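You operate a simulated robot arm through the tools that you are given. There is no shell and no other tool. Be economical: measure what you need, move in short steps, check, and stop when the job is done.

You run a simulated two-armed robot. Do the job below in one go: nothing can be reset, and whatever is moved stays where it is left.

JOB
Pick up the brown bin with one hand, pass it to the other hand and put it in the inside of the orange bin. Set down upright: brown bin.

The check looks at the end state, three seconds after you hand in, the way a careful person would. Anything else that was tipped, shoved, dropped, spilled or broken makes it a failure.

ROBOT AND FRAMES
Two 7-joint arms with two-finger grippers on one trunk, on a base that drives. Base frame: it is fixed to the floor where the robot stands at the start and does not move with it; the origin is under the middle of the robot, x ahead of it, y to its left, z up; the surface under the hand at the start is at about z = 900. Lengths are in mm, angles in degrees, forces in N, time in s.
The left shoulder is at the start at [78, 151, 963], the right one opposite. With the tool pointing down near the work surface each hand reaches from about 100 to 760 mm from the robot's upright axis, wherever it stands, measured 20 degrees to its own side. Places, roughly: inside of the orange bin (25x30 cm) [460, -1760, 1000]. Payload 2.54 kg a hand.
Tool frame (each hand has its own): the origin (TCP) lies between the finger pads and is the grasp point; the fingertips stand 30 mm ahead of it; z points along the fingers, y is the line along which they close. The gripper opens to 116 mm. The gripper's body begins 95 mm behind the TCP.
Orientation is told as [roll, pitch, yaw] about the base's x, y, z axes, in that order, counted from this pose: with the fingers straight down and closing along the base's y, the tool's x points along the base's -x, its y along +y and its z along -z.

CONTROLS
- The arms move only by the tool nudge_tool. It takes "left_steps", "right_steps" or both (then of equal length, played together; a hand with none holds still); each is a list of rows, each an object (a shift or turn left out is 0, a gripper value left out holds the last) with "linear": the shift along the base's x, y, z in units of 25 mm (1.0 is 25 mm), a list of three; "rotation": the turn, a rotation vector about the base's x, y, z in units of 5 degrees (1.0 is 5 degrees), a list of three; "gripper": the opening in per cent of the stroke, from 0 (shut) to 100 (fully open). In form: [{"linear": [x, y, z], "rotation": [rx, ry, rz], "gripper": gripper}, ...]. A call has 1 to 12 rows; each row shifts and turns the commanded pose from where the row before left it. A call with a number of a shift or a turn outside -1 to 1 is refused whole. A row lasts 0.2 s, in which the tool goes at most 50 mm and 8.6 degrees; a call with a longer step from one row to the next is refused whole, and so is a gripper value outside its range. Where a pose cannot be reached the arm comes as near as it can. A force on the tool above 40 N (or 10 N above the force at the start of the call, whichever is more), or a blocked arm, ends the call early, and 0.2 s more pass. The fingers move at their own pace (about 72 mm/s each) and stop on an object; they squeeze with about 34 N. The grip force told is the motor's: it shows also when the fingers shut on nothing. Time passes only in rows, and 0.2 s behind the last, so rows that do not move let the fingers close. The reply holds the time, the measured pose of the TCP, the force on the tool along the base axes, the opening and the grip force, in the units named above and with some noise, with the torque about the TCP (base axes, N m) and any sound that the robot's microphone picked up, and new pictures: "pictures" is both (left out), scene, wrist or none (wrist: the cameras of the hands that moved).
- Cameras (640 x 400 px; columns grow to the right, rows downward): "scene" is now at [154.4, -21.4, 1127.3]; the picture's right is [-0.24, -0.97, 0.00], its down [-0.12, 0.03, -0.99] and it looks along [0.96, -0.24, -0.12] (base axes); focal length 214 px, centre (320, 200). "left" rides on the left gripper at [69, 15, -122] in its tool frame; the picture's right is [-0.21, 0.98, 0.00], its down [-0.83, -0.18, -0.53] and it looks along [-0.52, -0.11, 0.85] (tool axes); focal length 251 px, centre (320, 200). "right" rides on the right gripper at [69, -15, -122] in its tool frame; the picture's right is [0.21, 0.98, 0.00], its down [-0.83, 0.18, -0.53] and it looks along [-0.52, 0.11, 0.85] (tool axes); focal length 251 px, centre (320, 200). There is no depth. A picture from a camera that has moved, and an enlarged one, comes with that camera's place and axes in the base frame and with its lens.
- raise_lower(by): slides the trunk up (or, below 0, down) by that many mm; the arms and the scene camera ride with it, the base frame stays. It gives what a move gives, with no picture.
- drive_base(legs): drives the robot by 1 to 6 legs, each [ahead, left, turn to the left] in mm, mm and degrees, along the robot's own axes; the way and the turn of a leg run together, so that a leg with both is an arc; at most 1500 mm and 180 degrees a leg. The arms and the cameras ride along, it lands a little off, and it stops where it bumps. It gives what a move gives, and a new picture of the scene camera.
- head_to(pan, tilt): turns the head with the scene camera to pan (to the left, within 80 degrees either way) and tilt (down, from -29 to 69), counted from straight ahead of the robot. It gives what a move gives, and a new picture of the scene camera.
- inspect(camera, box): a new picture of the part [left, top, right, bottom] of that camera's present view, enlarged. No time passes.
- close_job(): hands the job in; it is judged then, once.

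Work in short steps. Places have to be worked out from the pictures, the camera data and where the tool is seen: move nearer, look again, correct. Check each grasp and each placing, and mend what went wrong. You have 120 turns and 260 pictures in all, those below and enlarged ones among them. Open the grippers and draw the arms clear of the work before you hand the job in, unless the task says otherwise; then end with one line.

The tools are called after ">>>" as name(argument=value, ...) on one line, values as JSON. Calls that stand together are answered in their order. nudge_tool: Moves the arms, as the interface text tells. Its arguments: {"type":"object","properties":{"left_steps":{"type":"array","items":{"type":"object","properties":{"linear":{"type":"array","items":{"type":"number"}},"rotation":{"type":"array","items":{"type":"number"}},"gripper":{"type":"number"}}}},"right_steps":{"type":"array","items":{"type":"object","properties":{"linear":{"type":"array","items":{"type":"number"}},"rotation":{"type":"array","items":{"type":"number"}},"gripper":{"type":"number"}}}},"pictures":{"type":"string","enum":["both","scene","wrist","none"]}},"required":[]} The other tools are called the same way: raise_lower (by) slides the trunk up or down; drive_base (legs) drives the base; head_to (pan, tilt) turns the head that bears the scene camera; inspect (camera, box) takes an enlarged picture of a part of a camera's view; close_job () hands the job in.

At the start:

```text
time_s: 0.0
left_tool_pos: [466.6, 122.7, 1164.8]
left_ee_rot: [-0.1, -0.1, 0.0]
left_force: [-0.3, 0.1, 0.1]
left_wrist_torque: [-0.04, 0.02, -0.01]
left_gripper_width: 115.9
left_grasp_force: 0.0
right_tool_pos: [400.6, -266.3, 1108.7]
right_ee_rot: [0.0, -0.2, 0.0]
right_force: [0.0, -0.4, -0.1]
right_wrist_torque: [0.02, 0.01, 0.0]
right_gripper_width: 116.1
right_grasp_force: 0.1
trunk travel left (down, up): [-200.0, 89.0]
robot x, y, heading: [3.3, 1.5, -0.1]
head pan, tilt: [-14.1, 7.2]
```

scene: 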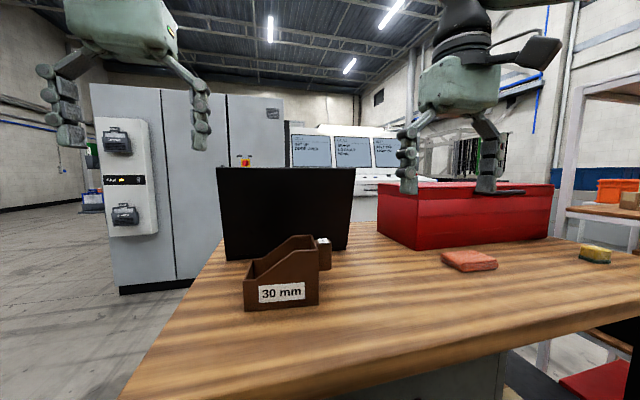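
right: 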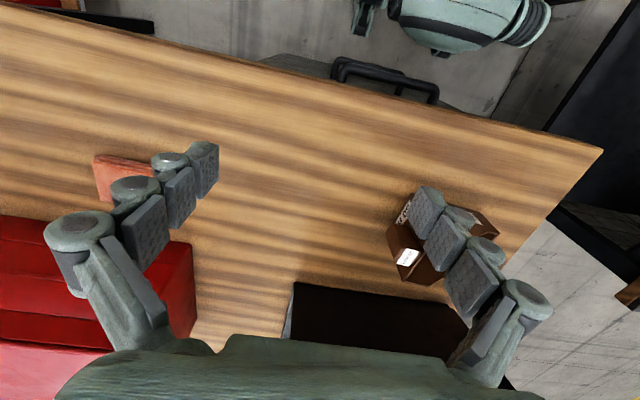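
left: 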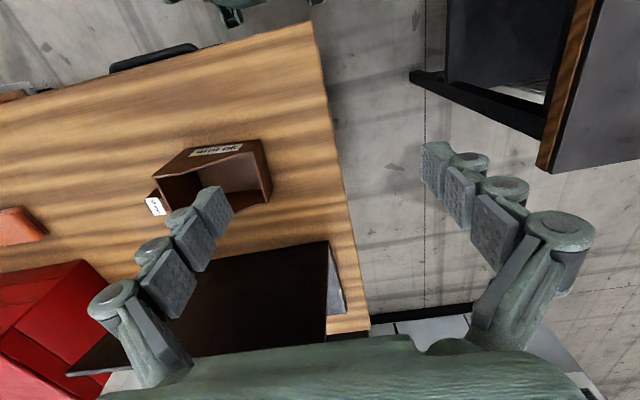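

The brown bin (30 mm label) stands on the table front-left with a small part against its right side. I'll enlarge both views to measure it.

>>> inspect(camera="scene", box=[220, 200, 380, 320])

>>> inspect(camera="left", box=[120, 110, 320, 260])

>>> inspect(camera="scene", box=[540, 80, 640, 280])

```text
3.33 times, centred on (300, 260) of scene
camera zoom: at [154.4, -21.4, 1127.3], right [-0.24, -0.97, 0.0], down [-0.12, 0.03, -0.99], along [0.96, -0.24, -0.12], focal length 715 px, centre (387, 0)
```

zoom: 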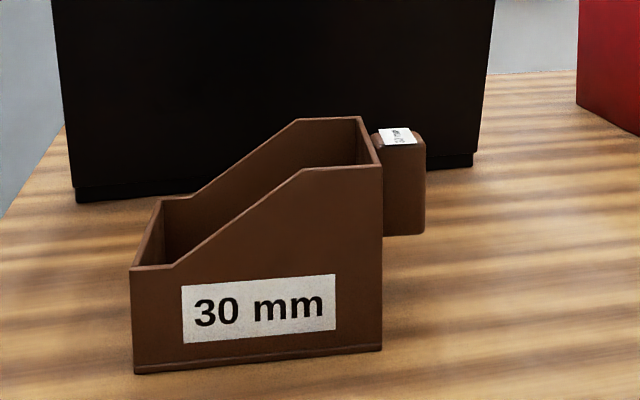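

```text
2.67 times, centred on (220, 185) of left
camera zoom: at [395.8, 138.9, 1288.4], right [0.21, 0.98, 0.0], down [0.83, -0.18, 0.53], along [0.52, -0.11, -0.85], focal length 670 px, centre (587, 240)
```

zoom: 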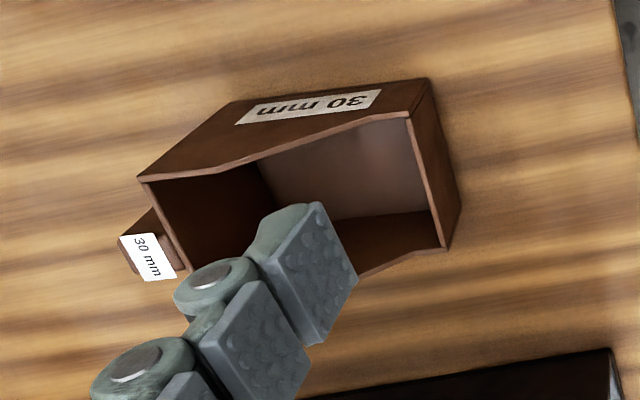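

```text
2.00 times, centred on (590, 180) of scene
camera zoom: at [154.4, -21.4, 1127.3], right [-0.24, -0.97, 0.0], down [-0.12, 0.03, -0.99], along [0.96, -0.24, -0.12], focal length 429 px, centre (-220, 240)
```

zoom: 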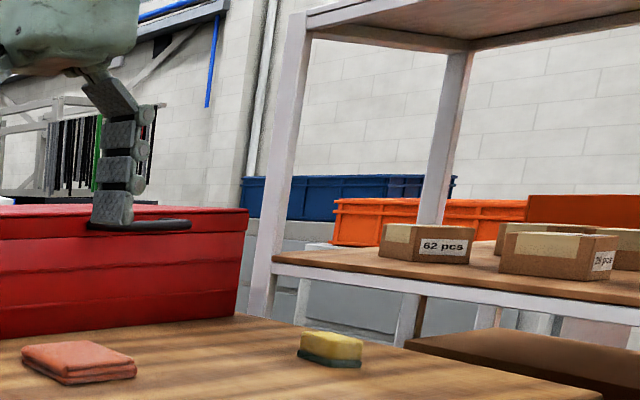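

The brown bin appears about 125×92×100 mm, centred near (545, -45), rotated about -5°, with a handle block on its high end at about (537, -122). I'll look to the right to see the route and the orange bin.

>>> head_to(pan=-70, tilt=20)

```text
time_s: 1.2
left_tool_pos: [466.3, 122.1, 1165.1]
left_ee_rot: [0.0, 0.0, 0.0]
left_force: [0.6, 0.0, 0.2]
left_wrist_torque: [0.02, -0.05, 0.0]
left_gripper_width: 115.9
left_grasp_force: 0.0
right_tool_pos: [399.9, -266.6, 1110.5]
right_ee_rot: [-0.1, -0.1, 0.0]
right_force: [-0.6, -0.3, -0.1]
right_wrist_torque: [-0.03, 0.01, 0.01]
right_gripper_width: 115.9
right_grasp_force: 0.0
trunk travel left (down, up): [-200.0, 89.0]
robot x, y, heading: [3.4, 0.3, -0.0]
head pan, tilt: [-70.0, 20.0]
camera scene: at [96.7, -86.4, 1106.4], right [-0.94, -0.34, 0.0], down [-0.12, 0.32, -0.94], along [0.32, -0.88, -0.34], focal length 214 px, centre (320, 200)
```

scene: 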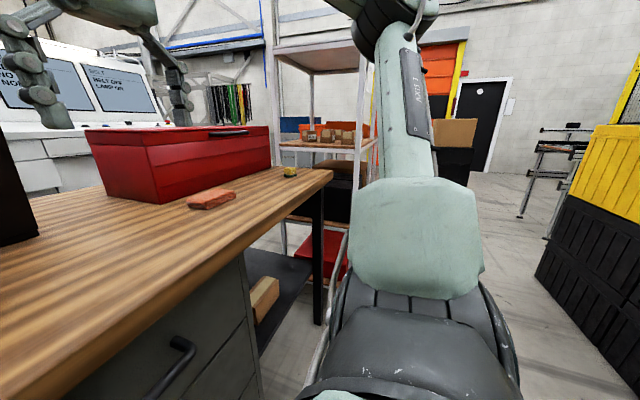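

The goal place projects to about (350, 137) in this view, by the rack. I'll enlarge that.

>>> inspect(camera="scene", box=[260, 60, 420, 220])

```text
2.50 times, centred on (340, 140) of scene
camera zoom: at [96.7, -86.4, 1106.4], right [-0.94, -0.34, 0.0], down [-0.12, 0.32, -0.94], along [0.32, -0.88, -0.34], focal length 536 px, centre (270, 350)
```

zoom: 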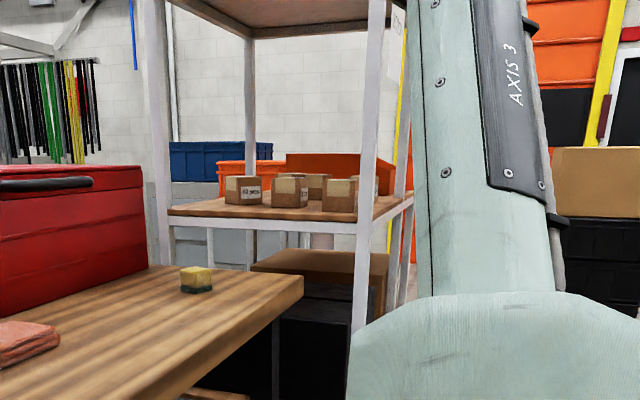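

There's a rack with the orange bin on a shelf; I'll inspect it closer later. Now I turn the left hand to close across the bin's width (yaw ≈ -95°) while moving above the bin.

>>> nudge_tool(left_steps=[{"linear": [0.26, -0.2, 0], "rotation": [0, 0, -1]}, {"linear": [0.26, -0.2, 0], "rotation": [0, 0, -1]}, {"linear": [0.26, -0.2, 0], "rotation": [0, 0, -1]}, {"linear": [0.26, -0.2, 0], "rotation": [0, 0, -1]}, {"linear": [0.26, -0.2, 0], "rotation": [0, 0, -1]}, {"linear": [0.26, -0.2, 0], "rotation": [0, 0, -1]}, {"linear": [0.26, -0.2, 0], "rotation": [0, 0, -1]}, {"linear": [0.26, -0.2, 0], "rotation": [0, 0, -1]}, {"linear": [0.26, -0.2, 0], "rotation": [0, 0, -1]}, {"linear": [0.26, -0.2, 0], "rotation": [0, 0, -1]}, {"linear": [0.26, -0.2, 0], "rotation": [0, 0, -1]}, {"linear": [0.26, -0.2, 0], "rotation": [0, 0, -1]}], pictures="none")

>>> head_to(pan=-5, tilt=20)

>>> nudge_tool(left_steps=[{"linear": [0, -0.4, 0], "rotation": [0, 0, -1]}, {"linear": [0, -0.4, 0], "rotation": [0, 0, -1]}, {"linear": [0, -0.4, 0], "rotation": [0, 0, -1]}, {"linear": [0, -0.4, 0], "rotation": [0, 0, -1]}, {"linear": [0, -0.4, 0], "rotation": [0, 0, -1]}, {"linear": [0, -0.4, 0], "rotation": [0, 0, -1]}, {"linear": [0, -0.4, 0], "rotation": [0, 0, -1]}])

```text
time_s: 3.9
left_tool_pos: [473.1, 36.9, 1095.7]
left_ee_rot: [0.0, 0.0, -59.9]
left_force: [1.3, 0.4, 0.0]
left_wrist_torque: [0.01, -0.01, 0.0]
left_gripper_width: 115.6
left_grasp_force: 0.1
left hand out of reach, approached as far as the arm can: row 8, 9, 10, 11, 12
right_tool_pos: [400.3, -267.3, 1109.4]
right_ee_rot: [0.0, -0.1, 0.0]
right_force: [0.1, 0.4, -0.5]
right_wrist_torque: [0.01, 0.02, -0.04]
right_gripper_width: 116.1
right_grasp_force: 0.0
trunk travel left (down, up): [-200.0, 89.0]
robot x, y, heading: [4.1, -1.3, 0.1]
head pan, tilt: [-70.0, 20.0]
```

```text
time_s: 5.2
left_tool_pos: [472.0, 37.6, 1095.1]
left_ee_rot: [0.1, 0.0, -59.8]
left_force: [0.2, 0.0, -0.6]
left_wrist_torque: [0.01, 0.01, 0.02]
left_gripper_width: 115.9
left_grasp_force: 0.0
right_tool_pos: [400.6, -267.6, 1109.2]
right_ee_rot: [-0.1, -0.1, 0.0]
right_force: [-0.9, 0.1, 0.0]
right_wrist_torque: [-0.04, 0.0, -0.01]
right_gripper_width: 116.1
right_grasp_force: 0.0
trunk travel left (down, up): [-200.0, 89.0]
robot x, y, heading: [0.1, 3.0, -0.0]
head pan, tilt: [-5.0, 20.0]
camera scene: at [157.6, -7.1, 1106.4], right [-0.09, -1.0, 0.0], down [-0.34, 0.03, -0.94], along [0.94, -0.08, -0.34], focal length 214 px, centre (320, 200)
```

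scene: 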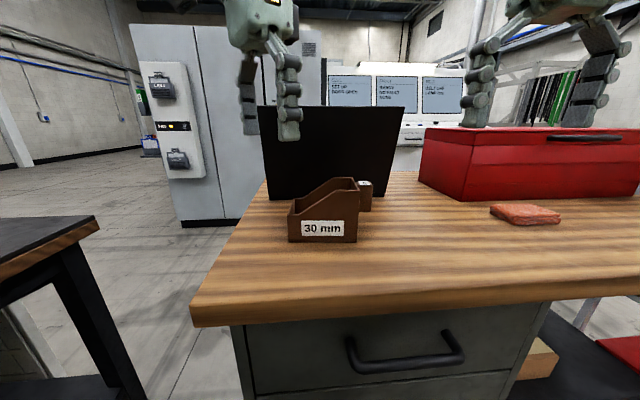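

```text
time_s: 6.8
left_tool_pos: [349.8, -58.8, 1025.2]
left_ee_rot: [0.1, -0.1, -94.8]
left_force: [0.2, -0.1, -0.7]
left_wrist_torque: [0.01, -0.01, 0.01]
left_gripper_width: 116.0
left_grasp_force: 0.1
left hand out of reach, approached as far as the arm can: row 1, 2, 3, 4, 5, 6, 7
right_tool_pos: [401.5, -267.6, 1109.5]
right_ee_rot: [0.0, -0.1, 0.0]
right_force: [0.4, -0.6, -0.4]
right_wrist_torque: [-0.01, 0.0, -0.01]
right_gripper_width: 116.4
right_grasp_force: 0.0
trunk travel left (down, up): [-200.0, 89.0]
robot x, y, heading: [-1.1, 0.0, -0.2]
head pan, tilt: [-5.0, 20.0]
camera scene: at [157.5, -7.1, 1106.4], right [-0.09, -1.0, 0.0], down [-0.34, 0.03, -0.94], along [0.94, -0.08, -0.34], focal length 214 px, centre (320, 200)
camera left: at [369.6, 9.7, 1148.0], right [0.96, -0.29, 0.0], down [-0.25, -0.81, 0.54], along [-0.16, -0.51, -0.84], focal length 251 px, centre (320, 200)
```

scene: 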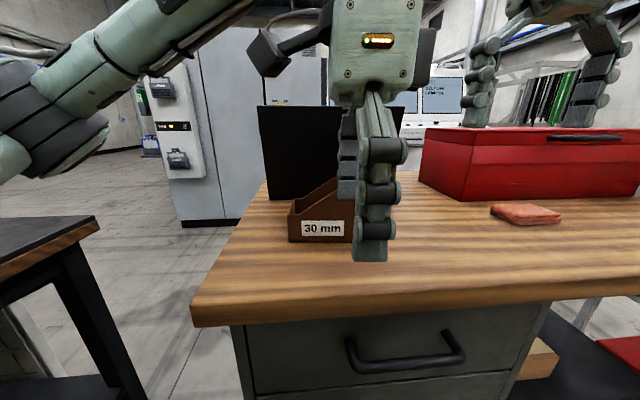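
left: 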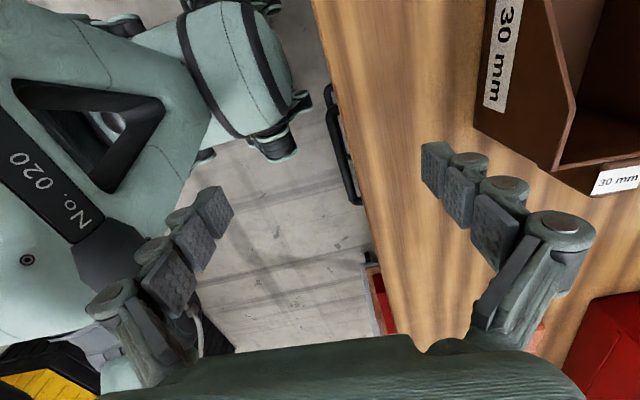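

The left arm hit its reach limit being high and far; the trunk being higher will help. I'll raise the trunk by 80 mm.

>>> raise_lower(by=80)

>>> nudge_tool(left_steps=[{"linear": [0.9, 0.2, 0]}, {"linear": [0.9, 0.2, 0]}, {"linear": [0.9, 0.2, 0]}, {"linear": [0.9, 0.2, 0]}, {"linear": [0.9, 0.2, 0]}, {"linear": [0.9, 0.2, 0]}, {"linear": [0.9, 0.2, 0]}, {"linear": [0.9, 0.2, 0]}])

```text
time_s: 8.0
left_tool_pos: [349.7, -59.0, 1105.6]
left_ee_rot: [0.0, -0.1, -94.7]
left_force: [0.2, 0.7, -0.2]
left_wrist_torque: [0.03, 0.02, 0.01]
left_gripper_width: 116.0
left_grasp_force: 0.0
right_tool_pos: [400.6, -266.7, 1189.5]
right_ee_rot: [-0.1, -0.1, 0.0]
right_force: [-0.4, -0.5, -0.1]
right_wrist_torque: [0.01, 0.03, -0.02]
right_gripper_width: 115.8
right_grasp_force: 0.0
trunk travel left (down, up): [-280.0, 9.0]
robot x, y, heading: [-1.5, -2.4, 0.2]
head pan, tilt: [-5.0, 20.0]
```

```text
time_s: 9.8
left_tool_pos: [365.5, -43.7, 1062.0]
left_ee_rot: [0.0, -0.1, -94.6]
left_force: [0.5, 0.0, 0.5]
left_wrist_torque: [-0.01, 0.02, 0.01]
left_gripper_width: 115.8
left_grasp_force: 0.1
left hand out of reach, approached as far as the arm can: row 1, 2, 3, 4, 5, 6, 7, 8
right_tool_pos: [400.4, -266.6, 1190.4]
right_ee_rot: [-0.1, -0.1, 0.0]
right_force: [-0.7, -0.2, -0.8]
right_wrist_torque: [0.02, -0.02, 0.0]
right_gripper_width: 116.2
right_grasp_force: 0.1
trunk travel left (down, up): [-280.0, 9.0]
robot x, y, heading: [2.1, 1.0, 0.1]
head pan, tilt: [-5.0, 20.0]
camera scene: at [157.4, -7.1, 1186.5], right [-0.09, -1.0, 0.0], down [-0.34, 0.03, -0.94], along [0.94, -0.08, -0.34], focal length 214 px, centre (320, 200)
camera left: at [384.5, 25.8, 1185.3], right [0.96, -0.29, 0.0], down [-0.25, -0.81, 0.54], along [-0.15, -0.51, -0.84], focal length 251 px, centre (320, 200)
```

scene: 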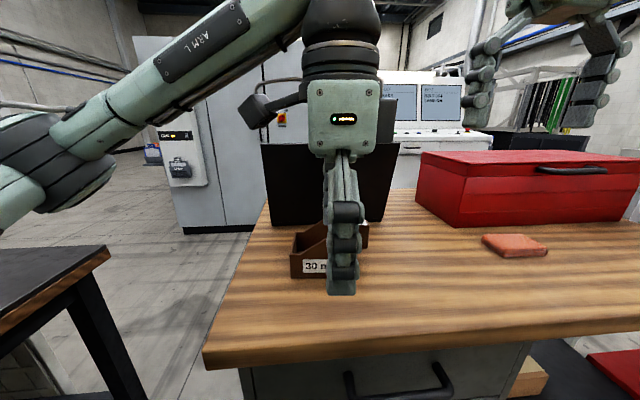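
left: 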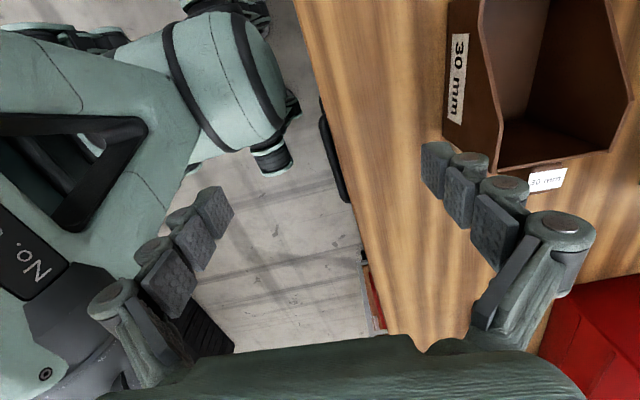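

Yaw -95 is at a wrist limit. I'll instead pinch the bin's low end wall with the left hand at a natural yaw of about -5° (one finger inside, one outside), so rotate back.

>>> nudge_tool(left_steps=[{"linear": [0, 0.2, 0.2], "rotation": [0, 0, 1]}, {"linear": [0, 0.2, 0.2], "rotation": [0, 0, 1]}, {"linear": [0, 0.2, 0.2], "rotation": [0, 0, 1]}, {"linear": [0, 0.2, 0.2], "rotation": [0, 0, 1]}, {"linear": [0, 0.2, 0.2], "rotation": [0, 0, 1]}, {"linear": [0, 0.2, 0.2], "rotation": [0, 0, 1]}, {"linear": [0, 0.2, 0.2], "rotation": [0, 0, 1]}, {"linear": [0, 0.2, 0.2], "rotation": [0, 0, 1]}, {"linear": [0, 0.2, 0], "rotation": [0, 0, 1]}, {"linear": [0, 0.2, 0], "rotation": [0, 0, 1]}, {"linear": [0, 0.2, 0], "rotation": [0, 0, 1]}, {"linear": [0, 0.2, 0], "rotation": [0, 0, 1]}], pictures="none")

>>> nudge_tool(left_steps=[{"linear": [0.5, 0, 0], "rotation": [0, 0, 1], "gripper": 45}, {"linear": [0.5, 0, 0], "rotation": [0, 0, 1]}, {"linear": [0.5, 0, 0], "rotation": [0, 0, 1]}, {"linear": [0.5, 0, 0], "rotation": [0, 0, 1]}, {"linear": [0.5, 0, 0], "rotation": [0, 0, 1]}, {"linear": [0.5, 0, 0], "rotation": [0, 0, 1]}], pictures="none")

```text
time_s: 12.4
left_tool_pos: [363.6, 16.2, 1101.2]
left_ee_rot: [0.0, -0.1, -34.5]
left_force: [0.1, 0.9, -0.2]
left_wrist_torque: [0.02, -0.03, 0.0]
left_gripper_width: 115.8
left_grasp_force: 0.2
right_tool_pos: [400.6, -266.9, 1189.6]
right_ee_rot: [0.0, -0.1, 0.0]
right_force: [0.6, 1.1, 0.0]
right_wrist_torque: [-0.02, -0.04, 0.01]
right_gripper_width: 116.4
right_grasp_force: 0.0
trunk travel left (down, up): [-280.0, 9.0]
robot x, y, heading: [2.0, 0.4, 0.0]
head pan, tilt: [-5.0, 20.0]
```

```text
time_s: 13.8
left_tool_pos: [438.5, 17.1, 1100.2]
left_ee_rot: [0.0, -0.1, -4.5]
left_force: [0.5, -0.2, 0.5]
left_wrist_torque: [0.01, 0.02, -0.03]
left_gripper_width: 52.2
left_grasp_force: 0.2
right_tool_pos: [400.7, -267.3, 1189.1]
right_ee_rot: [0.0, -0.1, 0.0]
right_force: [0.0, -0.1, 0.1]
right_wrist_torque: [0.01, -0.02, 0.01]
right_gripper_width: 116.1
right_grasp_force: 0.0
trunk travel left (down, up): [-280.0, 9.0]
robot x, y, heading: [-0.5, -4.1, -0.0]
head pan, tilt: [-5.0, 20.0]
```

Now move forward over the low end wall, estimated around (550, 15).

>>> nudge_tool(left_steps=[{"linear": [0.88, 0, -0.2]}, {"linear": [0.88, 0, -0.2]}, {"linear": [0.88, 0, -0.2]}, {"linear": [0.88, 0, -0.2]}, {"linear": [0.88, 0, -0.2]}])

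```text
time_s: 15.0
left_tool_pos: [547.1, 17.4, 1075.0]
left_ee_rot: [0.1, 0.1, -4.6]
left_force: [-0.6, 0.0, 0.0]
left_wrist_torque: [0.02, 0.02, 0.02]
left_gripper_width: 52.1
left_grasp_force: 0.1
right_tool_pos: [401.8, -267.8, 1188.6]
right_ee_rot: [0.0, -0.1, 0.0]
right_force: [0.0, 0.1, -0.2]
right_wrist_torque: [0.0, 0.02, 0.0]
right_gripper_width: 116.0
right_grasp_force: 0.0
trunk travel left (down, up): [-280.0, 9.0]
robot x, y, heading: [-1.9, 2.0, -0.3]
head pan, tilt: [-5.0, 20.0]
camera scene: at [157.9, -7.1, 1186.3], right [-0.09, -1.0, 0.0], down [-0.34, 0.03, -0.94], along [0.94, -0.08, -0.34], focal length 214 px, centre (320, 200)
camera left: at [478.7, 38.9, 1198.7], right [0.29, 0.96, 0.0], down [0.81, -0.25, 0.53], along [0.51, -0.16, -0.85], focal length 251 px, centre (320, 200)
```

scene: 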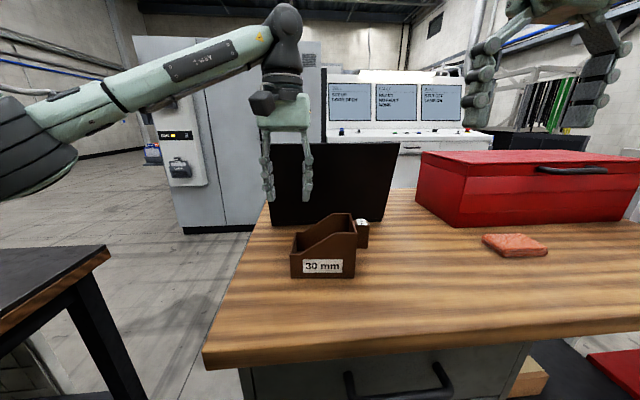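
left: 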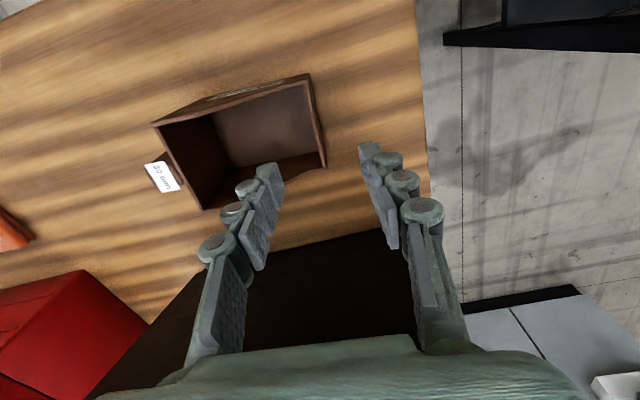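

The low wall top spans (499,21)–(586,12), so its middle is about (544,15). Lower to just above the rim and check.

>>> nudge_tool(left_steps=[{"linear": [0, -0.1, -0.85]}, {"linear": [0, 0, -0.85]}, {"linear": [0, 0, -0.85]}, {"linear": [0, 0, -0.85]}])

>>> inspect(camera="scene", box=[240, 170, 400, 290])

```text
time_s: 16.0
left_tool_pos: [547.9, 16.0, 991.6]
left_ee_rot: [0.0, 0.0, -4.6]
left_force: [0.1, -0.2, 0.2]
left_wrist_torque: [0.03, -0.01, 0.02]
left_gripper_width: 52.1
left_grasp_force: 0.0
right_tool_pos: [400.4, -267.2, 1189.4]
right_ee_rot: [0.0, -0.2, 0.0]
right_force: [0.0, -0.1, 0.1]
right_wrist_torque: [0.01, 0.03, 0.01]
right_gripper_width: 116.0
right_grasp_force: 0.0
trunk travel left (down, up): [-280.0, 9.0]
robot x, y, heading: [-1.1, 5.0, 0.1]
head pan, tilt: [-5.0, 20.0]
camera scene: at [157.8, -6.9, 1186.4], right [-0.09, -1.0, 0.0], down [-0.34, 0.03, -0.94], along [0.94, -0.08, -0.34], focal length 214 px, centre (320, 200)
camera left: at [479.8, 37.2, 1114.9], right [0.29, 0.96, 0.0], down [0.81, -0.25, 0.54], along [0.51, -0.16, -0.84], focal length 251 px, centre (320, 200)
```

scene: 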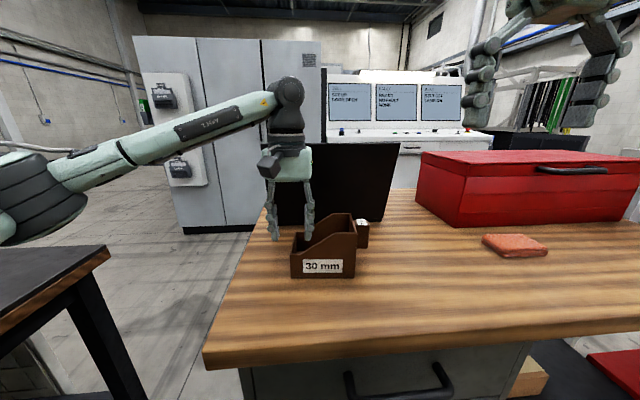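
left: 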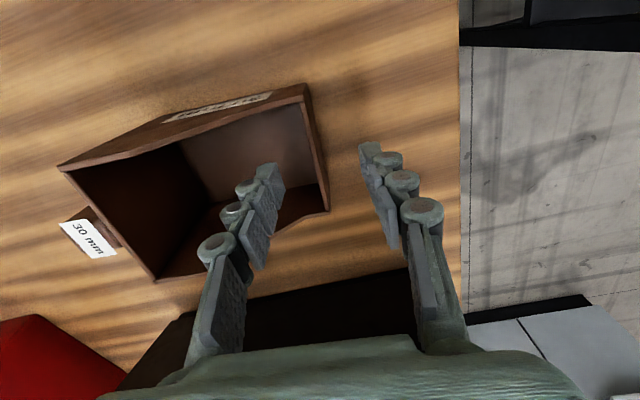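

```text
3.33 times, centred on (320, 230) of scene
camera zoom: at [157.8, -6.9, 1186.4], right [-0.09, -1.0, 0.0], down [-0.34, 0.03, -0.94], along [0.94, -0.08, -0.34], focal length 715 px, centre (320, 100)
```

zoom: 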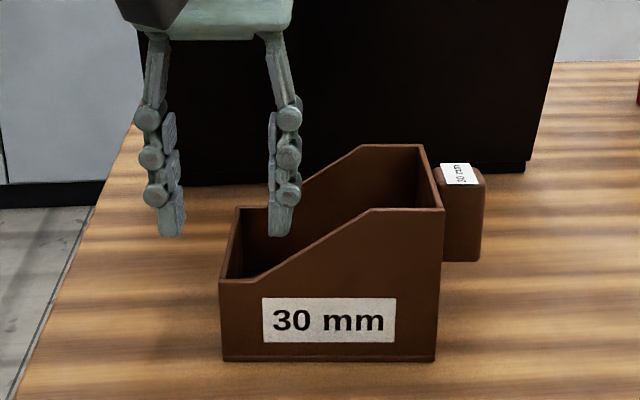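

The fingers straddle the low wall; the handle block triangulates to above the table, so it is part of the bin. Lower 47 mm and close.

>>> nudge_tool(left_steps=[{"linear": [-0.1, 0, -0.95]}, {"linear": [0, 0, -0.93]}, {"linear": [0, 0, 0]}, {"gripper": 0}, {"gripper": 0}, {"gripper": 0}, {"gripper": 0}])

>>> inspect(camera="scene", box=[240, 170, 400, 290])

```text
time_s: 17.6
left_tool_pos: [545.3, 15.6, 944.4]
left_ee_rot: [0.0, -0.2, -4.7]
left_force: [0.3, 0.3, 0.9]
left_wrist_torque: [-0.03, 0.05, -0.09]
left_gripper_width: 5.9
left_grasp_force: 32.5
right_tool_pos: [400.6, -266.1, 1190.0]
right_ee_rot: [0.0, -0.1, 0.0]
right_force: [-0.4, -0.4, 0.1]
right_wrist_torque: [0.01, -0.03, -0.02]
right_gripper_width: 115.8
right_grasp_force: 0.0
trunk travel left (down, up): [-280.0, 9.0]
robot x, y, heading: [0.4, -1.2, 0.1]
head pan, tilt: [-5.0, 20.0]
camera scene: at [157.6, -7.0, 1186.4], right [-0.09, -1.0, 0.0], down [-0.34, 0.03, -0.94], along [0.94, -0.08, -0.34], focal length 214 px, centre (320, 200)
camera left: at [476.9, 37.0, 1067.7], right [0.29, 0.96, 0.0], down [0.81, -0.25, 0.53], along [0.51, -0.16, -0.84], focal length 251 px, centre (320, 200)
```

scene: 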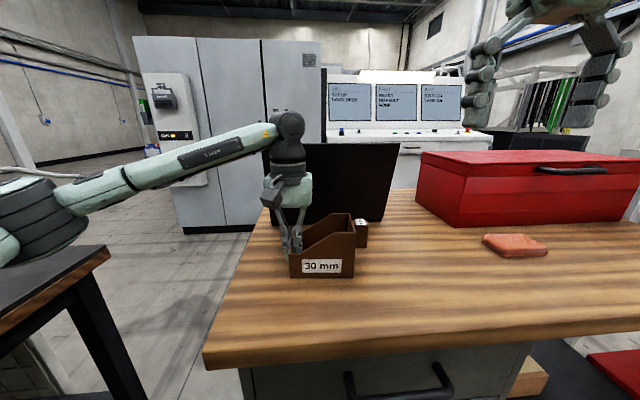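
left: 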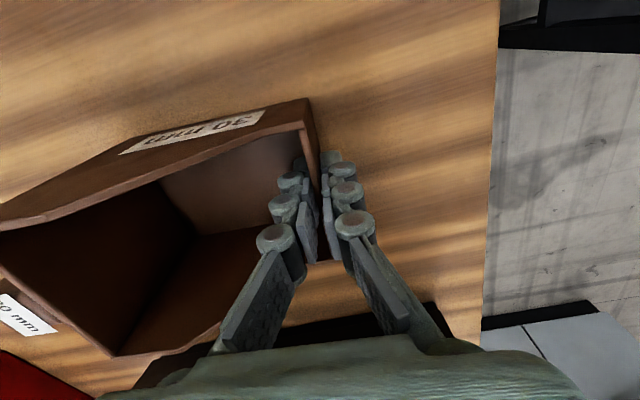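

```text
3.33 times, centred on (320, 230) of scene
camera zoom: at [157.6, -7.0, 1186.4], right [-0.09, -1.0, 0.0], down [-0.34, 0.03, -0.94], along [0.94, -0.08, -0.34], focal length 715 px, centre (320, 100)
```

zoom: 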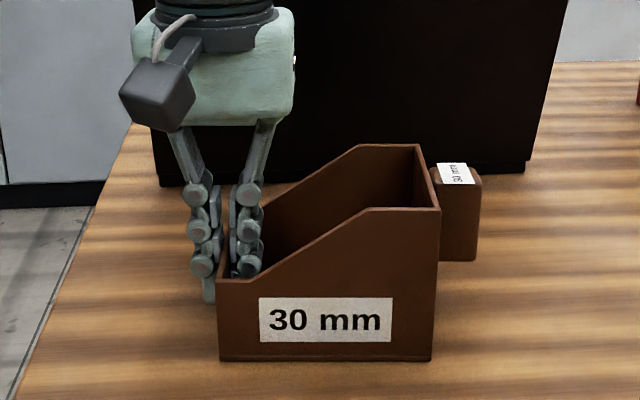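

Wall pinched (width 5.9, 32.5 N). Lift slowly and check.

>>> nudge_tool(left_steps=[{"linear": [0, 0, 0.3]}, {"linear": [0, 0, 0.5]}, {"linear": [0, 0, 0.6]}, {"linear": [0, 0, 0.6]}, {"linear": [0, 0, 0]}])

>>> inspect(camera="scene", box=[240, 150, 400, 270])

```text
time_s: 18.8
left_tool_pos: [547.5, 15.6, 995.5]
left_ee_rot: [0.0, -0.1, -4.6]
left_force: [0.1, 0.0, -0.8]
left_wrist_torque: [0.12, -0.01, -0.04]
left_gripper_width: 6.2
left_grasp_force: 32.5
right_tool_pos: [401.0, -267.0, 1189.4]
right_ee_rot: [0.0, 0.0, 0.1]
right_force: [-0.4, 0.8, 0.3]
right_wrist_torque: [-0.01, -0.04, 0.02]
right_gripper_width: 116.1
right_grasp_force: 0.1
trunk travel left (down, up): [-280.0, 9.0]
robot x, y, heading: [-1.0, -2.2, -0.1]
head pan, tilt: [-5.0, 20.0]
camera scene: at [157.7, -7.0, 1186.4], right [-0.09, -1.0, 0.0], down [-0.34, 0.03, -0.94], along [0.94, -0.08, -0.34], focal length 214 px, centre (320, 200)
camera left: at [478.4, 36.4, 1117.8], right [0.29, 0.96, 0.0], down [0.81, -0.25, 0.54], along [0.51, -0.16, -0.84], focal length 251 px, centre (320, 200)
```

scene: 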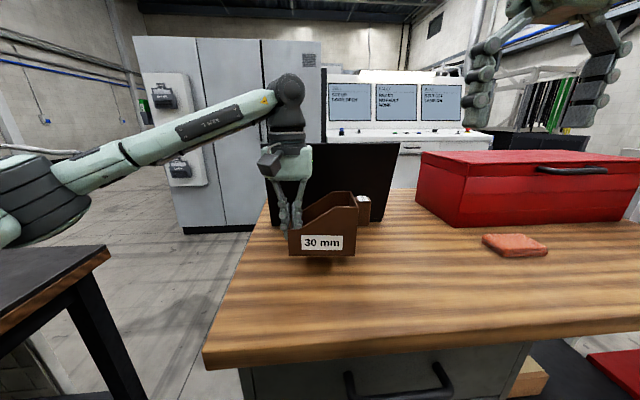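
left: 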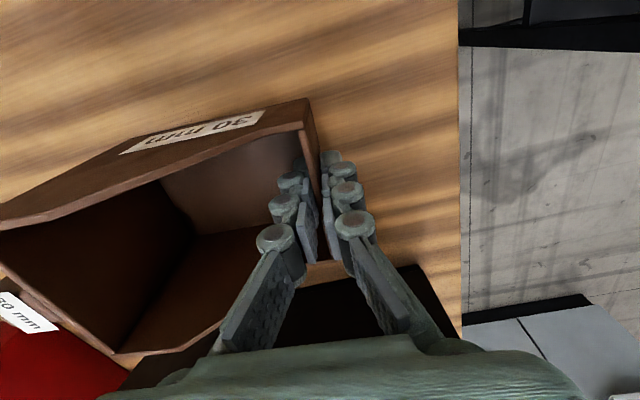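

```text
3.33 times, centred on (320, 210) of scene
camera zoom: at [157.7, -7.0, 1186.4], right [-0.09, -1.0, 0.0], down [-0.34, 0.03, -0.94], along [0.94, -0.08, -0.34], focal length 715 px, centre (320, 167)
```

zoom: 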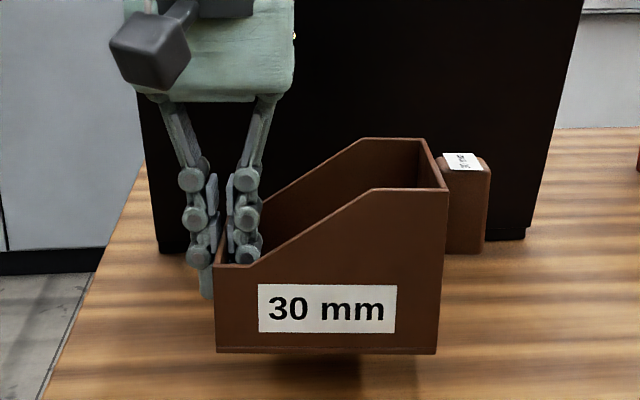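

Held level and very light. Now bring it up and back toward the middle, turning to yaw ≈ -45° so the handle points to the right hand.

>>> nudge_tool(left_steps=[{"linear": [-0.1, 0.2, 0.8]}, {"linear": [-0.4, 0.3, 0.8]}, {"linear": [-0.4, 0.3, 0.8], "rotation": [0, 0, -0.8]}, {"linear": [-0.4, 0.3, 0.8], "rotation": [0, 0, -0.8]}, {"linear": [-0.4, 0.3, 0.8], "rotation": [0, 0, -0.8]}, {"linear": [-0.4, 0.3, 0.6], "rotation": [0, 0, -0.8]}, {"linear": [-0.4, 0.3, 0.4], "rotation": [0, 0, -0.8]}, {"linear": [-0.4, 0.3, 0], "rotation": [0, 0, -0.8]}, {"linear": [-0.4, 0.2, 0], "rotation": [0, 0, -0.8]}, {"linear": [-0.2, 0.1, 0], "rotation": [0, 0, -0.8]}, {"linear": [0, 0, 0], "rotation": [0, 0, -0.8]}, {"linear": [0, 0, 0], "rotation": [0, 0, -0.8]}])

```text
time_s: 21.4
left_tool_pos: [457.7, 80.0, 1120.6]
left_ee_rot: [0.0, -0.2, -44.8]
left_force: [-0.5, 0.2, -2.1]
left_wrist_torque: [0.06, -0.09, 0.0]
left_gripper_width: 6.0
left_grasp_force: 32.1
right_tool_pos: [400.6, -267.0, 1189.5]
right_ee_rot: [0.0, -0.1, 0.0]
right_force: [-0.6, -0.1, -0.1]
right_wrist_torque: [-0.01, 0.01, 0.01]
right_gripper_width: 116.1
right_grasp_force: 0.0
trunk travel left (down, up): [-280.0, 9.0]
robot x, y, heading: [-0.2, 3.4, -0.1]
head pan, tilt: [-5.0, 20.0]
camera scene: at [157.6, -7.0, 1186.4], right [-0.09, -1.0, 0.0], down [-0.34, 0.03, -0.94], along [0.94, -0.08, -0.34], focal length 214 px, centre (320, 200)
camera left: at [418.9, 140.7, 1242.9], right [0.84, 0.54, 0.0], down [0.46, -0.71, 0.54], along [0.29, -0.45, -0.84], focal length 251 px, centre (320, 200)
```

scene: 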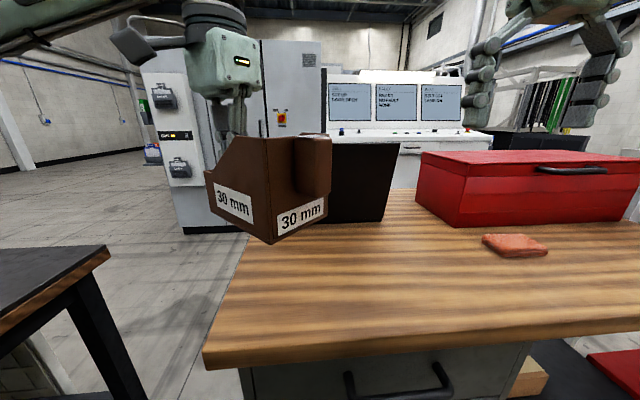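
left: 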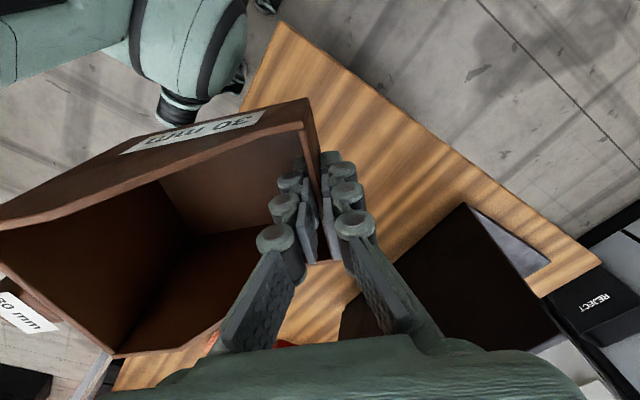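

Handle expected at about (363,-22), z 1114–1172. Bring the right hand over at yaw +45°, staying above, stopping short to look.

>>> nudge_tool(right_steps=[{"linear": [-0.16, 0.5, 0.5], "rotation": [0, 0, 1], "gripper": 70}, {"linear": [-0.16, 0.5, 0.5], "rotation": [0, 0, 1]}, {"linear": [-0.16, 0.5, 0.5], "rotation": [0, 0, 1]}, {"linear": [-0.16, 0.5, 0.5], "rotation": [0, 0, 1]}, {"linear": [-0.16, 0.7, 0], "rotation": [0, 0, 1]}, {"linear": [-0.16, 0.7, 0], "rotation": [0, 0, 1]}, {"linear": [-0.16, 0.7, 0], "rotation": [0, 0, 1]}, {"linear": [-0.16, 0.7, 0], "rotation": [0, 0, 1]}, {"linear": [-0.16, 0.7, 0], "rotation": [0, 0, 1]}])

```text
time_s: 23.4
left_tool_pos: [459.5, 80.0, 1119.2]
left_ee_rot: [-0.1, -0.1, -44.7]
left_force: [-0.1, -0.6, -1.4]
left_wrist_torque: [0.08, -0.09, 0.03]
left_gripper_width: 6.3
left_grasp_force: 32.5
right_tool_pos: [365.7, -129.2, 1240.7]
right_ee_rot: [0.1, -0.2, 45.1]
right_force: [0.1, -0.2, 0.3]
right_wrist_torque: [0.01, 0.02, 0.01]
right_gripper_width: 81.3
right_grasp_force: 0.1
trunk travel left (down, up): [-280.0, 9.0]
robot x, y, heading: [0.2, 2.2, 0.2]
head pan, tilt: [-5.0, 20.0]
camera scene: at [158.1, -6.9, 1186.3], right [-0.09, -1.0, 0.0], down [-0.34, 0.03, -0.94], along [0.94, -0.08, -0.34], focal length 214 px, centre (320, 200)
camera right: at [327.0, -188.3, 1362.0], right [-0.84, 0.54, 0.0], down [0.45, 0.71, 0.54], along [0.29, 0.45, -0.84], focal length 251 px, centre (320, 200)
```

scene: 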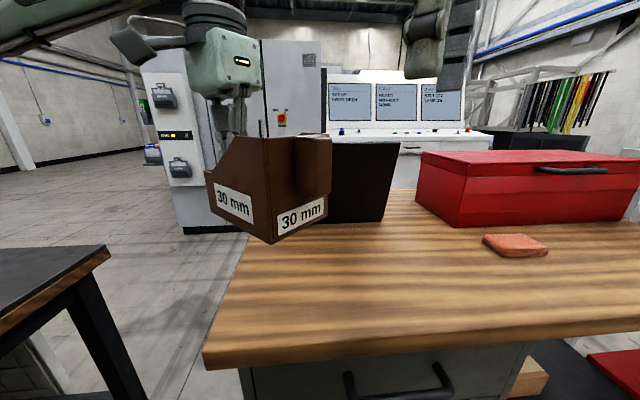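
right: 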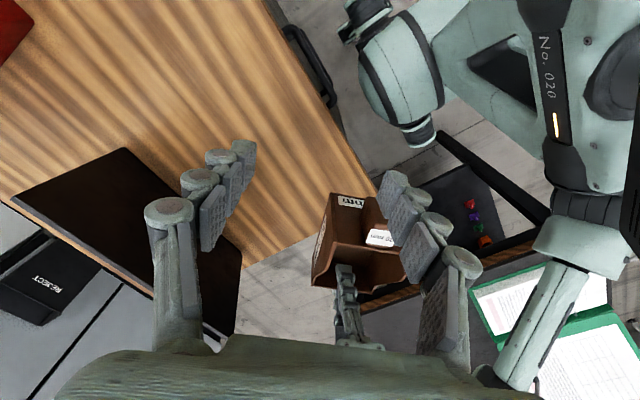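

The handle label triangulates to about (366,-17). Move over it, then look before descending.

>>> nudge_tool(right_steps=[{"linear": [0, 0.88, 0]}, {"linear": [0, 0.88, 0]}, {"linear": [0, 0.88, 0]}, {"linear": [0, 0.88, 0]}, {"linear": [0, 0.85, 0]}])

```text
time_s: 24.6
left_tool_pos: [457.5, 79.7, 1120.0]
left_ee_rot: [0.0, -0.1, -44.6]
left_force: [0.0, -0.4, -1.6]
left_wrist_torque: [0.05, -0.08, 0.0]
left_gripper_width: 6.0
left_grasp_force: 32.4
right_tool_pos: [341.5, -97.7, 1206.0]
right_ee_rot: [0.0, -0.1, 44.9]
right_force: [-0.3, 0.4, 0.5]
right_wrist_torque: [0.01, 0.0, -0.02]
right_gripper_width: 81.1
right_grasp_force: 0.1
right hand out of reach, approached as far as the arm can: row 1, 2, 3, 4, 5
trunk travel left (down, up): [-280.0, 9.0]
robot x, y, heading: [2.5, 0.1, -0.0]
head pan, tilt: [-5.0, 20.0]
camera scene: at [157.6, -7.0, 1186.4], right [-0.09, -1.0, 0.0], down [-0.34, 0.03, -0.94], along [0.94, -0.08, -0.34], focal length 214 px, centre (320, 200)
camera right: at [303.0, -155.9, 1328.3], right [-0.84, 0.54, 0.0], down [0.46, 0.71, 0.53], along [0.29, 0.45, -0.84], focal length 251 px, centre (320, 200)
```

scene: 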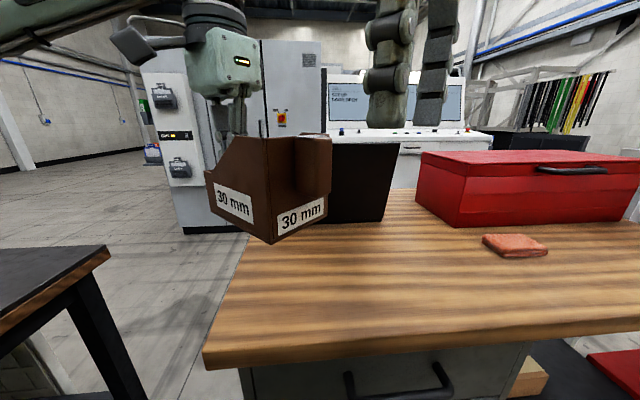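
right: 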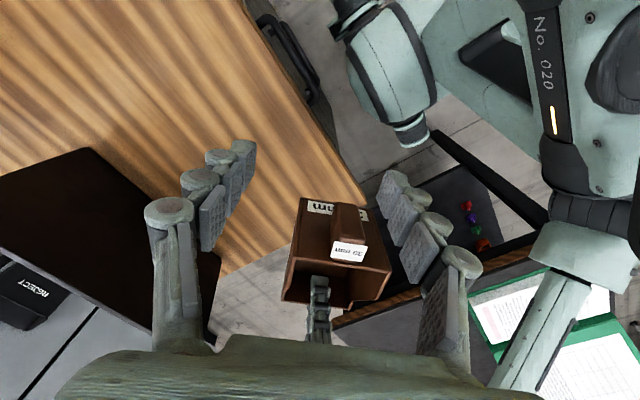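

Right arm is at its limit up here; lower heights reach better. I'll lower the bin by 110 mm and shift it 50 mm to the right.

>>> nudge_tool(left_steps=[{"linear": [0, -0.4, -0.9]}, {"linear": [0, -0.4, -0.9]}, {"linear": [0, -0.4, -0.9]}, {"linear": [0, -0.4, -0.9]}, {"linear": [0, -0.4, -0.8]}], right_steps=[{"linear": [0, 0, 0]}, {"linear": [0, 0, 0]}, {"linear": [0, 0, 0]}, {"linear": [0, 0, -0.9]}, {"linear": [0, 0, -0.9]}], pictures="wrist")

```text
time_s: 25.8
left_tool_pos: [459.1, 28.9, 1010.1]
left_ee_rot: [0.0, -0.1, -44.7]
left_force: [-0.6, -0.6, -1.4]
left_wrist_torque: [0.09, -0.08, 0.0]
left_gripper_width: 6.1
left_grasp_force: 31.8
right_tool_pos: [341.4, -99.1, 1161.6]
right_ee_rot: [0.0, -0.1, 44.9]
right_force: [-0.3, 0.1, -1.1]
right_wrist_torque: [0.0, -0.02, 0.02]
right_gripper_width: 81.2
right_grasp_force: 0.1
trunk travel left (down, up): [-280.0, 9.0]
robot x, y, heading: [-2.1, -0.4, -0.1]
head pan, tilt: [-5.0, 20.0]
camera right: at [303.2, -156.0, 1283.7], right [-0.84, 0.54, 0.0], down [0.46, 0.71, 0.54], along [0.29, 0.45, -0.84], focal length 251 px, centre (320, 200)
camera left: at [419.5, 89.7, 1133.4], right [0.84, 0.54, 0.0], down [0.46, -0.71, 0.54], along [0.29, -0.45, -0.84], focal length 251 px, centre (320, 200)
```

right: 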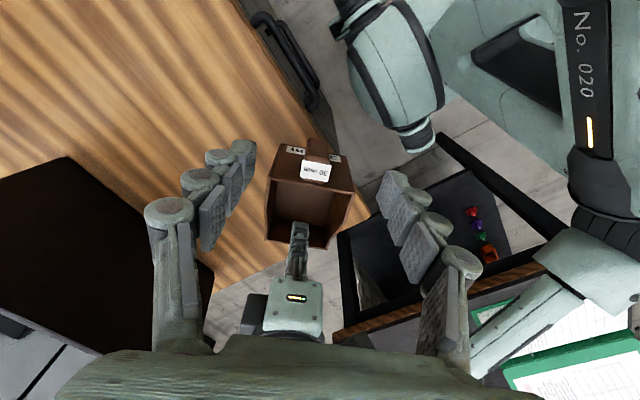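
left: 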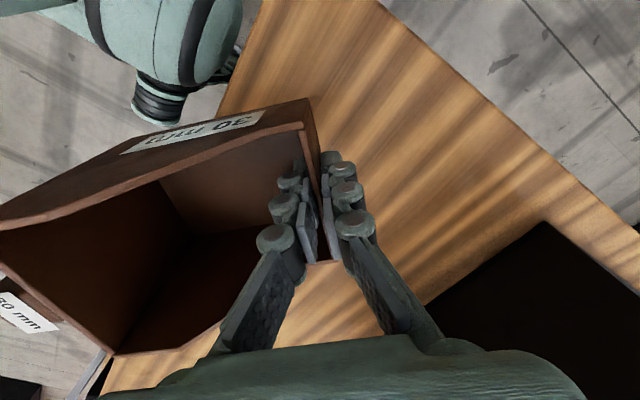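

Handle top at about (365,-68). Move right hand above it and begin descent.

>>> nudge_tool(right_steps=[{"linear": [0.48, 0.6, 0]}, {"linear": [0.48, 0.6, -0.4]}, {"linear": [0, 0, -0.6]}], pictures="wrist")

```text
time_s: 26.6
left_tool_pos: [457.8, 30.7, 1011.0]
left_ee_rot: [0.1, -0.1, -44.7]
left_force: [-0.9, -0.6, -1.9]
left_wrist_torque: [0.08, -0.11, -0.02]
left_gripper_width: 5.9
left_grasp_force: 32.2
right_tool_pos: [374.6, -86.9, 1140.2]
right_ee_rot: [0.1, -0.1, 45.0]
right_force: [0.1, -0.1, -1.5]
right_wrist_torque: [0.01, -0.04, 0.01]
right_gripper_width: 81.1
right_grasp_force: 0.1
right hand out of reach, approached as far as the arm can: row 2
trunk travel left (down, up): [-280.0, 9.0]
robot x, y, heading: [-0.4, -0.9, -0.2]
head pan, tilt: [-5.0, 20.0]
camera right: at [336.9, -143.9, 1262.1], right [-0.84, 0.54, 0.0], down [0.46, 0.71, 0.54], along [0.29, 0.45, -0.84], focal length 251 px, centre (320, 200)
```

right: 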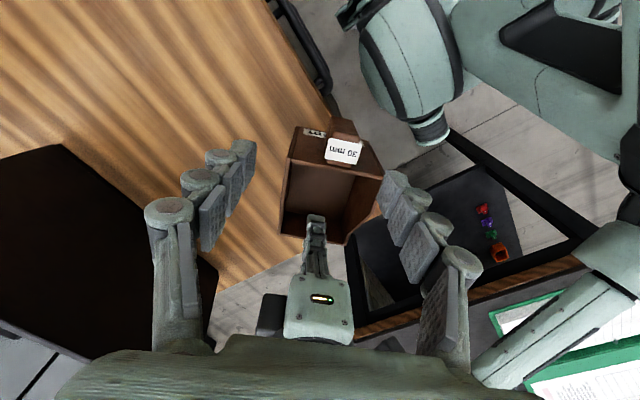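

The right arm is near its limit there, so I'll move the bin instead: left hand shifts (+9, -19) mm to put the handle under the right fingers.

>>> nudge_tool(left_steps=[{"linear": [0.2, -0.4, 0]}, {"linear": [0.16, -0.36, 0]}], right_steps=[{"linear": [0, 0, -0.5]}, {"linear": [0, 0, -0.5]}], pictures="both")

```text
time_s: 27.2
left_tool_pos: [468.6, 8.9, 1010.3]
left_ee_rot: [0.1, -0.1, -44.8]
left_force: [0.8, 0.0, -2.7]
left_wrist_torque: [0.1, -0.05, -0.01]
left_gripper_width: 5.9
left_grasp_force: 32.6
right_tool_pos: [374.3, -85.8, 1112.7]
right_ee_rot: [0.0, -0.1, 44.9]
right_force: [-0.6, 0.3, 0.3]
right_wrist_torque: [-0.01, -0.01, 0.01]
right_gripper_width: 81.2
right_grasp_force: 0.0
trunk travel left (down, up): [-280.0, 9.0]
robot x, y, heading: [0.0, -1.7, -0.0]
head pan, tilt: [-5.0, 20.0]
camera scene: at [157.8, -7.1, 1186.4], right [-0.09, -1.0, 0.0], down [-0.34, 0.03, -0.94], along [0.94, -0.08, -0.34], focal length 214 px, centre (320, 200)
camera right: at [336.8, -144.4, 1235.7], right [-0.84, 0.54, 0.0], down [0.46, 0.71, 0.54], along [0.29, 0.45, -0.84], focal length 251 px, centre (320, 200)
camera left: at [429.2, 71.0, 1133.4], right [0.84, 0.54, 0.0], down [0.46, -0.71, 0.53], along [0.29, -0.45, -0.84], focal length 251 px, centre (320, 200)
```

scene: 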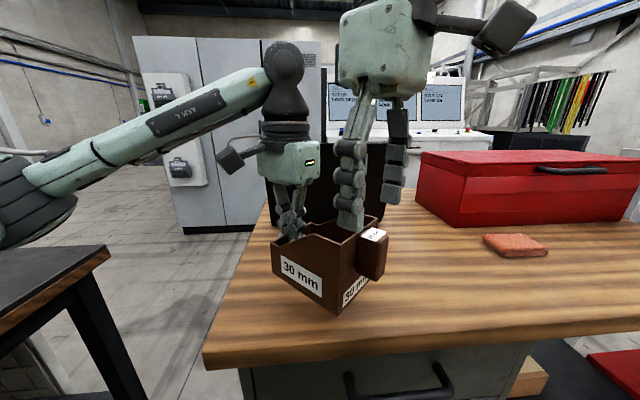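
right: 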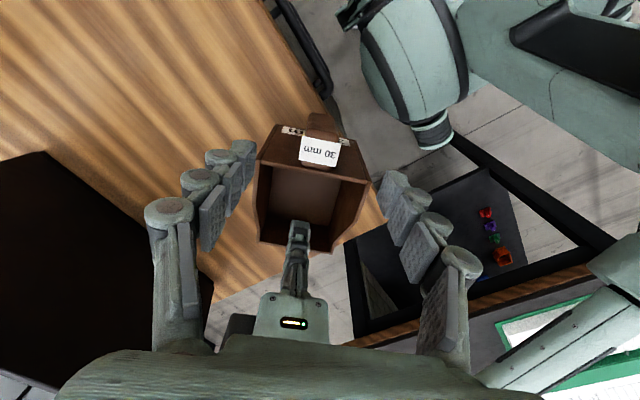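
left: 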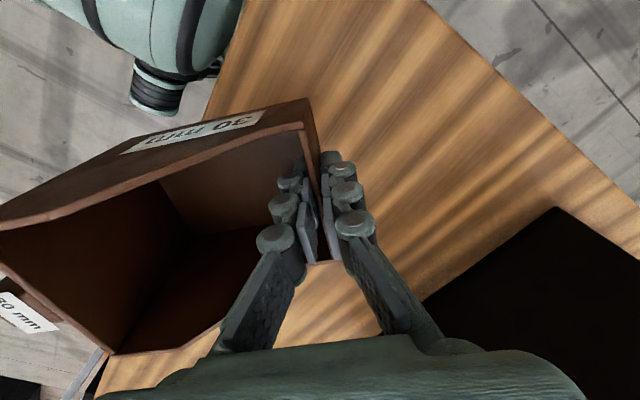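

The handle centre (374,-87) is right under the right TCP. I'll offset 5 mm away from the wall and descend 70 mm, then check before closing.

>>> nudge_tool(right_steps=[{"linear": [-0.14, -0.14, -0.5]}, {"linear": [0, 0, -0.8]}, {"linear": [0, 0, -0.8]}, {"linear": [0, 0, -0.7]}], pictures="both")

>>> inspect(camera="scene", box=[250, 180, 430, 315])

```text
time_s: 28.2
left_tool_pos: [467.7, 10.3, 1010.8]
left_ee_rot: [0.0, 0.0, -44.7]
left_force: [-0.4, 0.1, -2.0]
left_wrist_torque: [0.08, -0.1, -0.01]
left_gripper_width: 5.8
left_grasp_force: 32.7
right_tool_pos: [371.6, -88.0, 1044.1]
right_ee_rot: [0.0, -0.1, 45.0]
right_force: [0.3, -0.8, 0.1]
right_wrist_torque: [0.01, 0.0, 0.04]
right_gripper_width: 81.2
right_grasp_force: 0.2
trunk travel left (down, up): [-280.0, 9.0]
robot x, y, heading: [-4.2, 2.2, 0.1]
head pan, tilt: [-5.0, 20.0]
camera scene: at [157.8, -7.0, 1186.4], right [-0.09, -1.0, 0.0], down [-0.34, 0.03, -0.94], along [0.94, -0.08, -0.34], focal length 214 px, centre (320, 200)
camera right: at [333.0, -146.7, 1165.9], right [-0.84, 0.54, 0.0], down [0.46, 0.71, 0.54], along [0.29, 0.45, -0.84], focal length 251 px, centre (320, 200)
```

scene: 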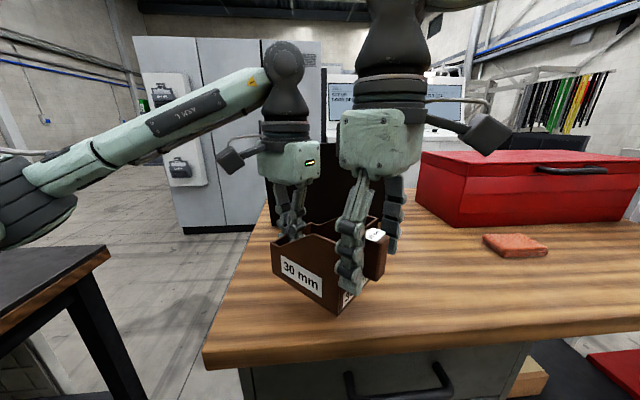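
right: 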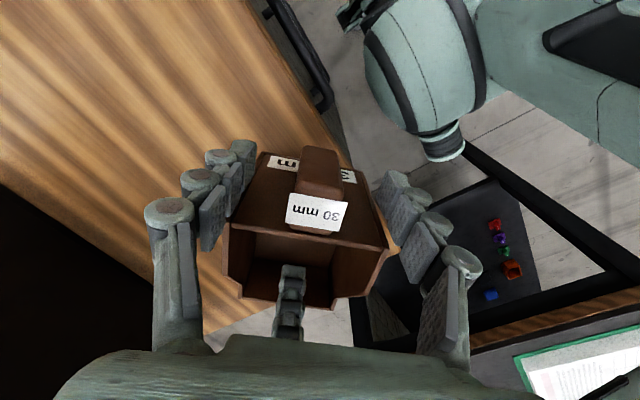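

```text
2.96 times, centred on (340, 248) of scene
camera zoom: at [157.8, -7.0, 1186.4], right [-0.09, -1.0, 0.0], down [-0.34, 0.03, -0.94], along [0.94, -0.08, -0.34], focal length 636 px, centre (261, 59)
```

zoom: 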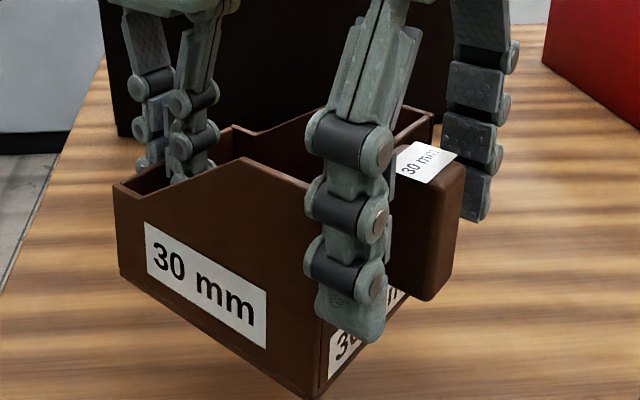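

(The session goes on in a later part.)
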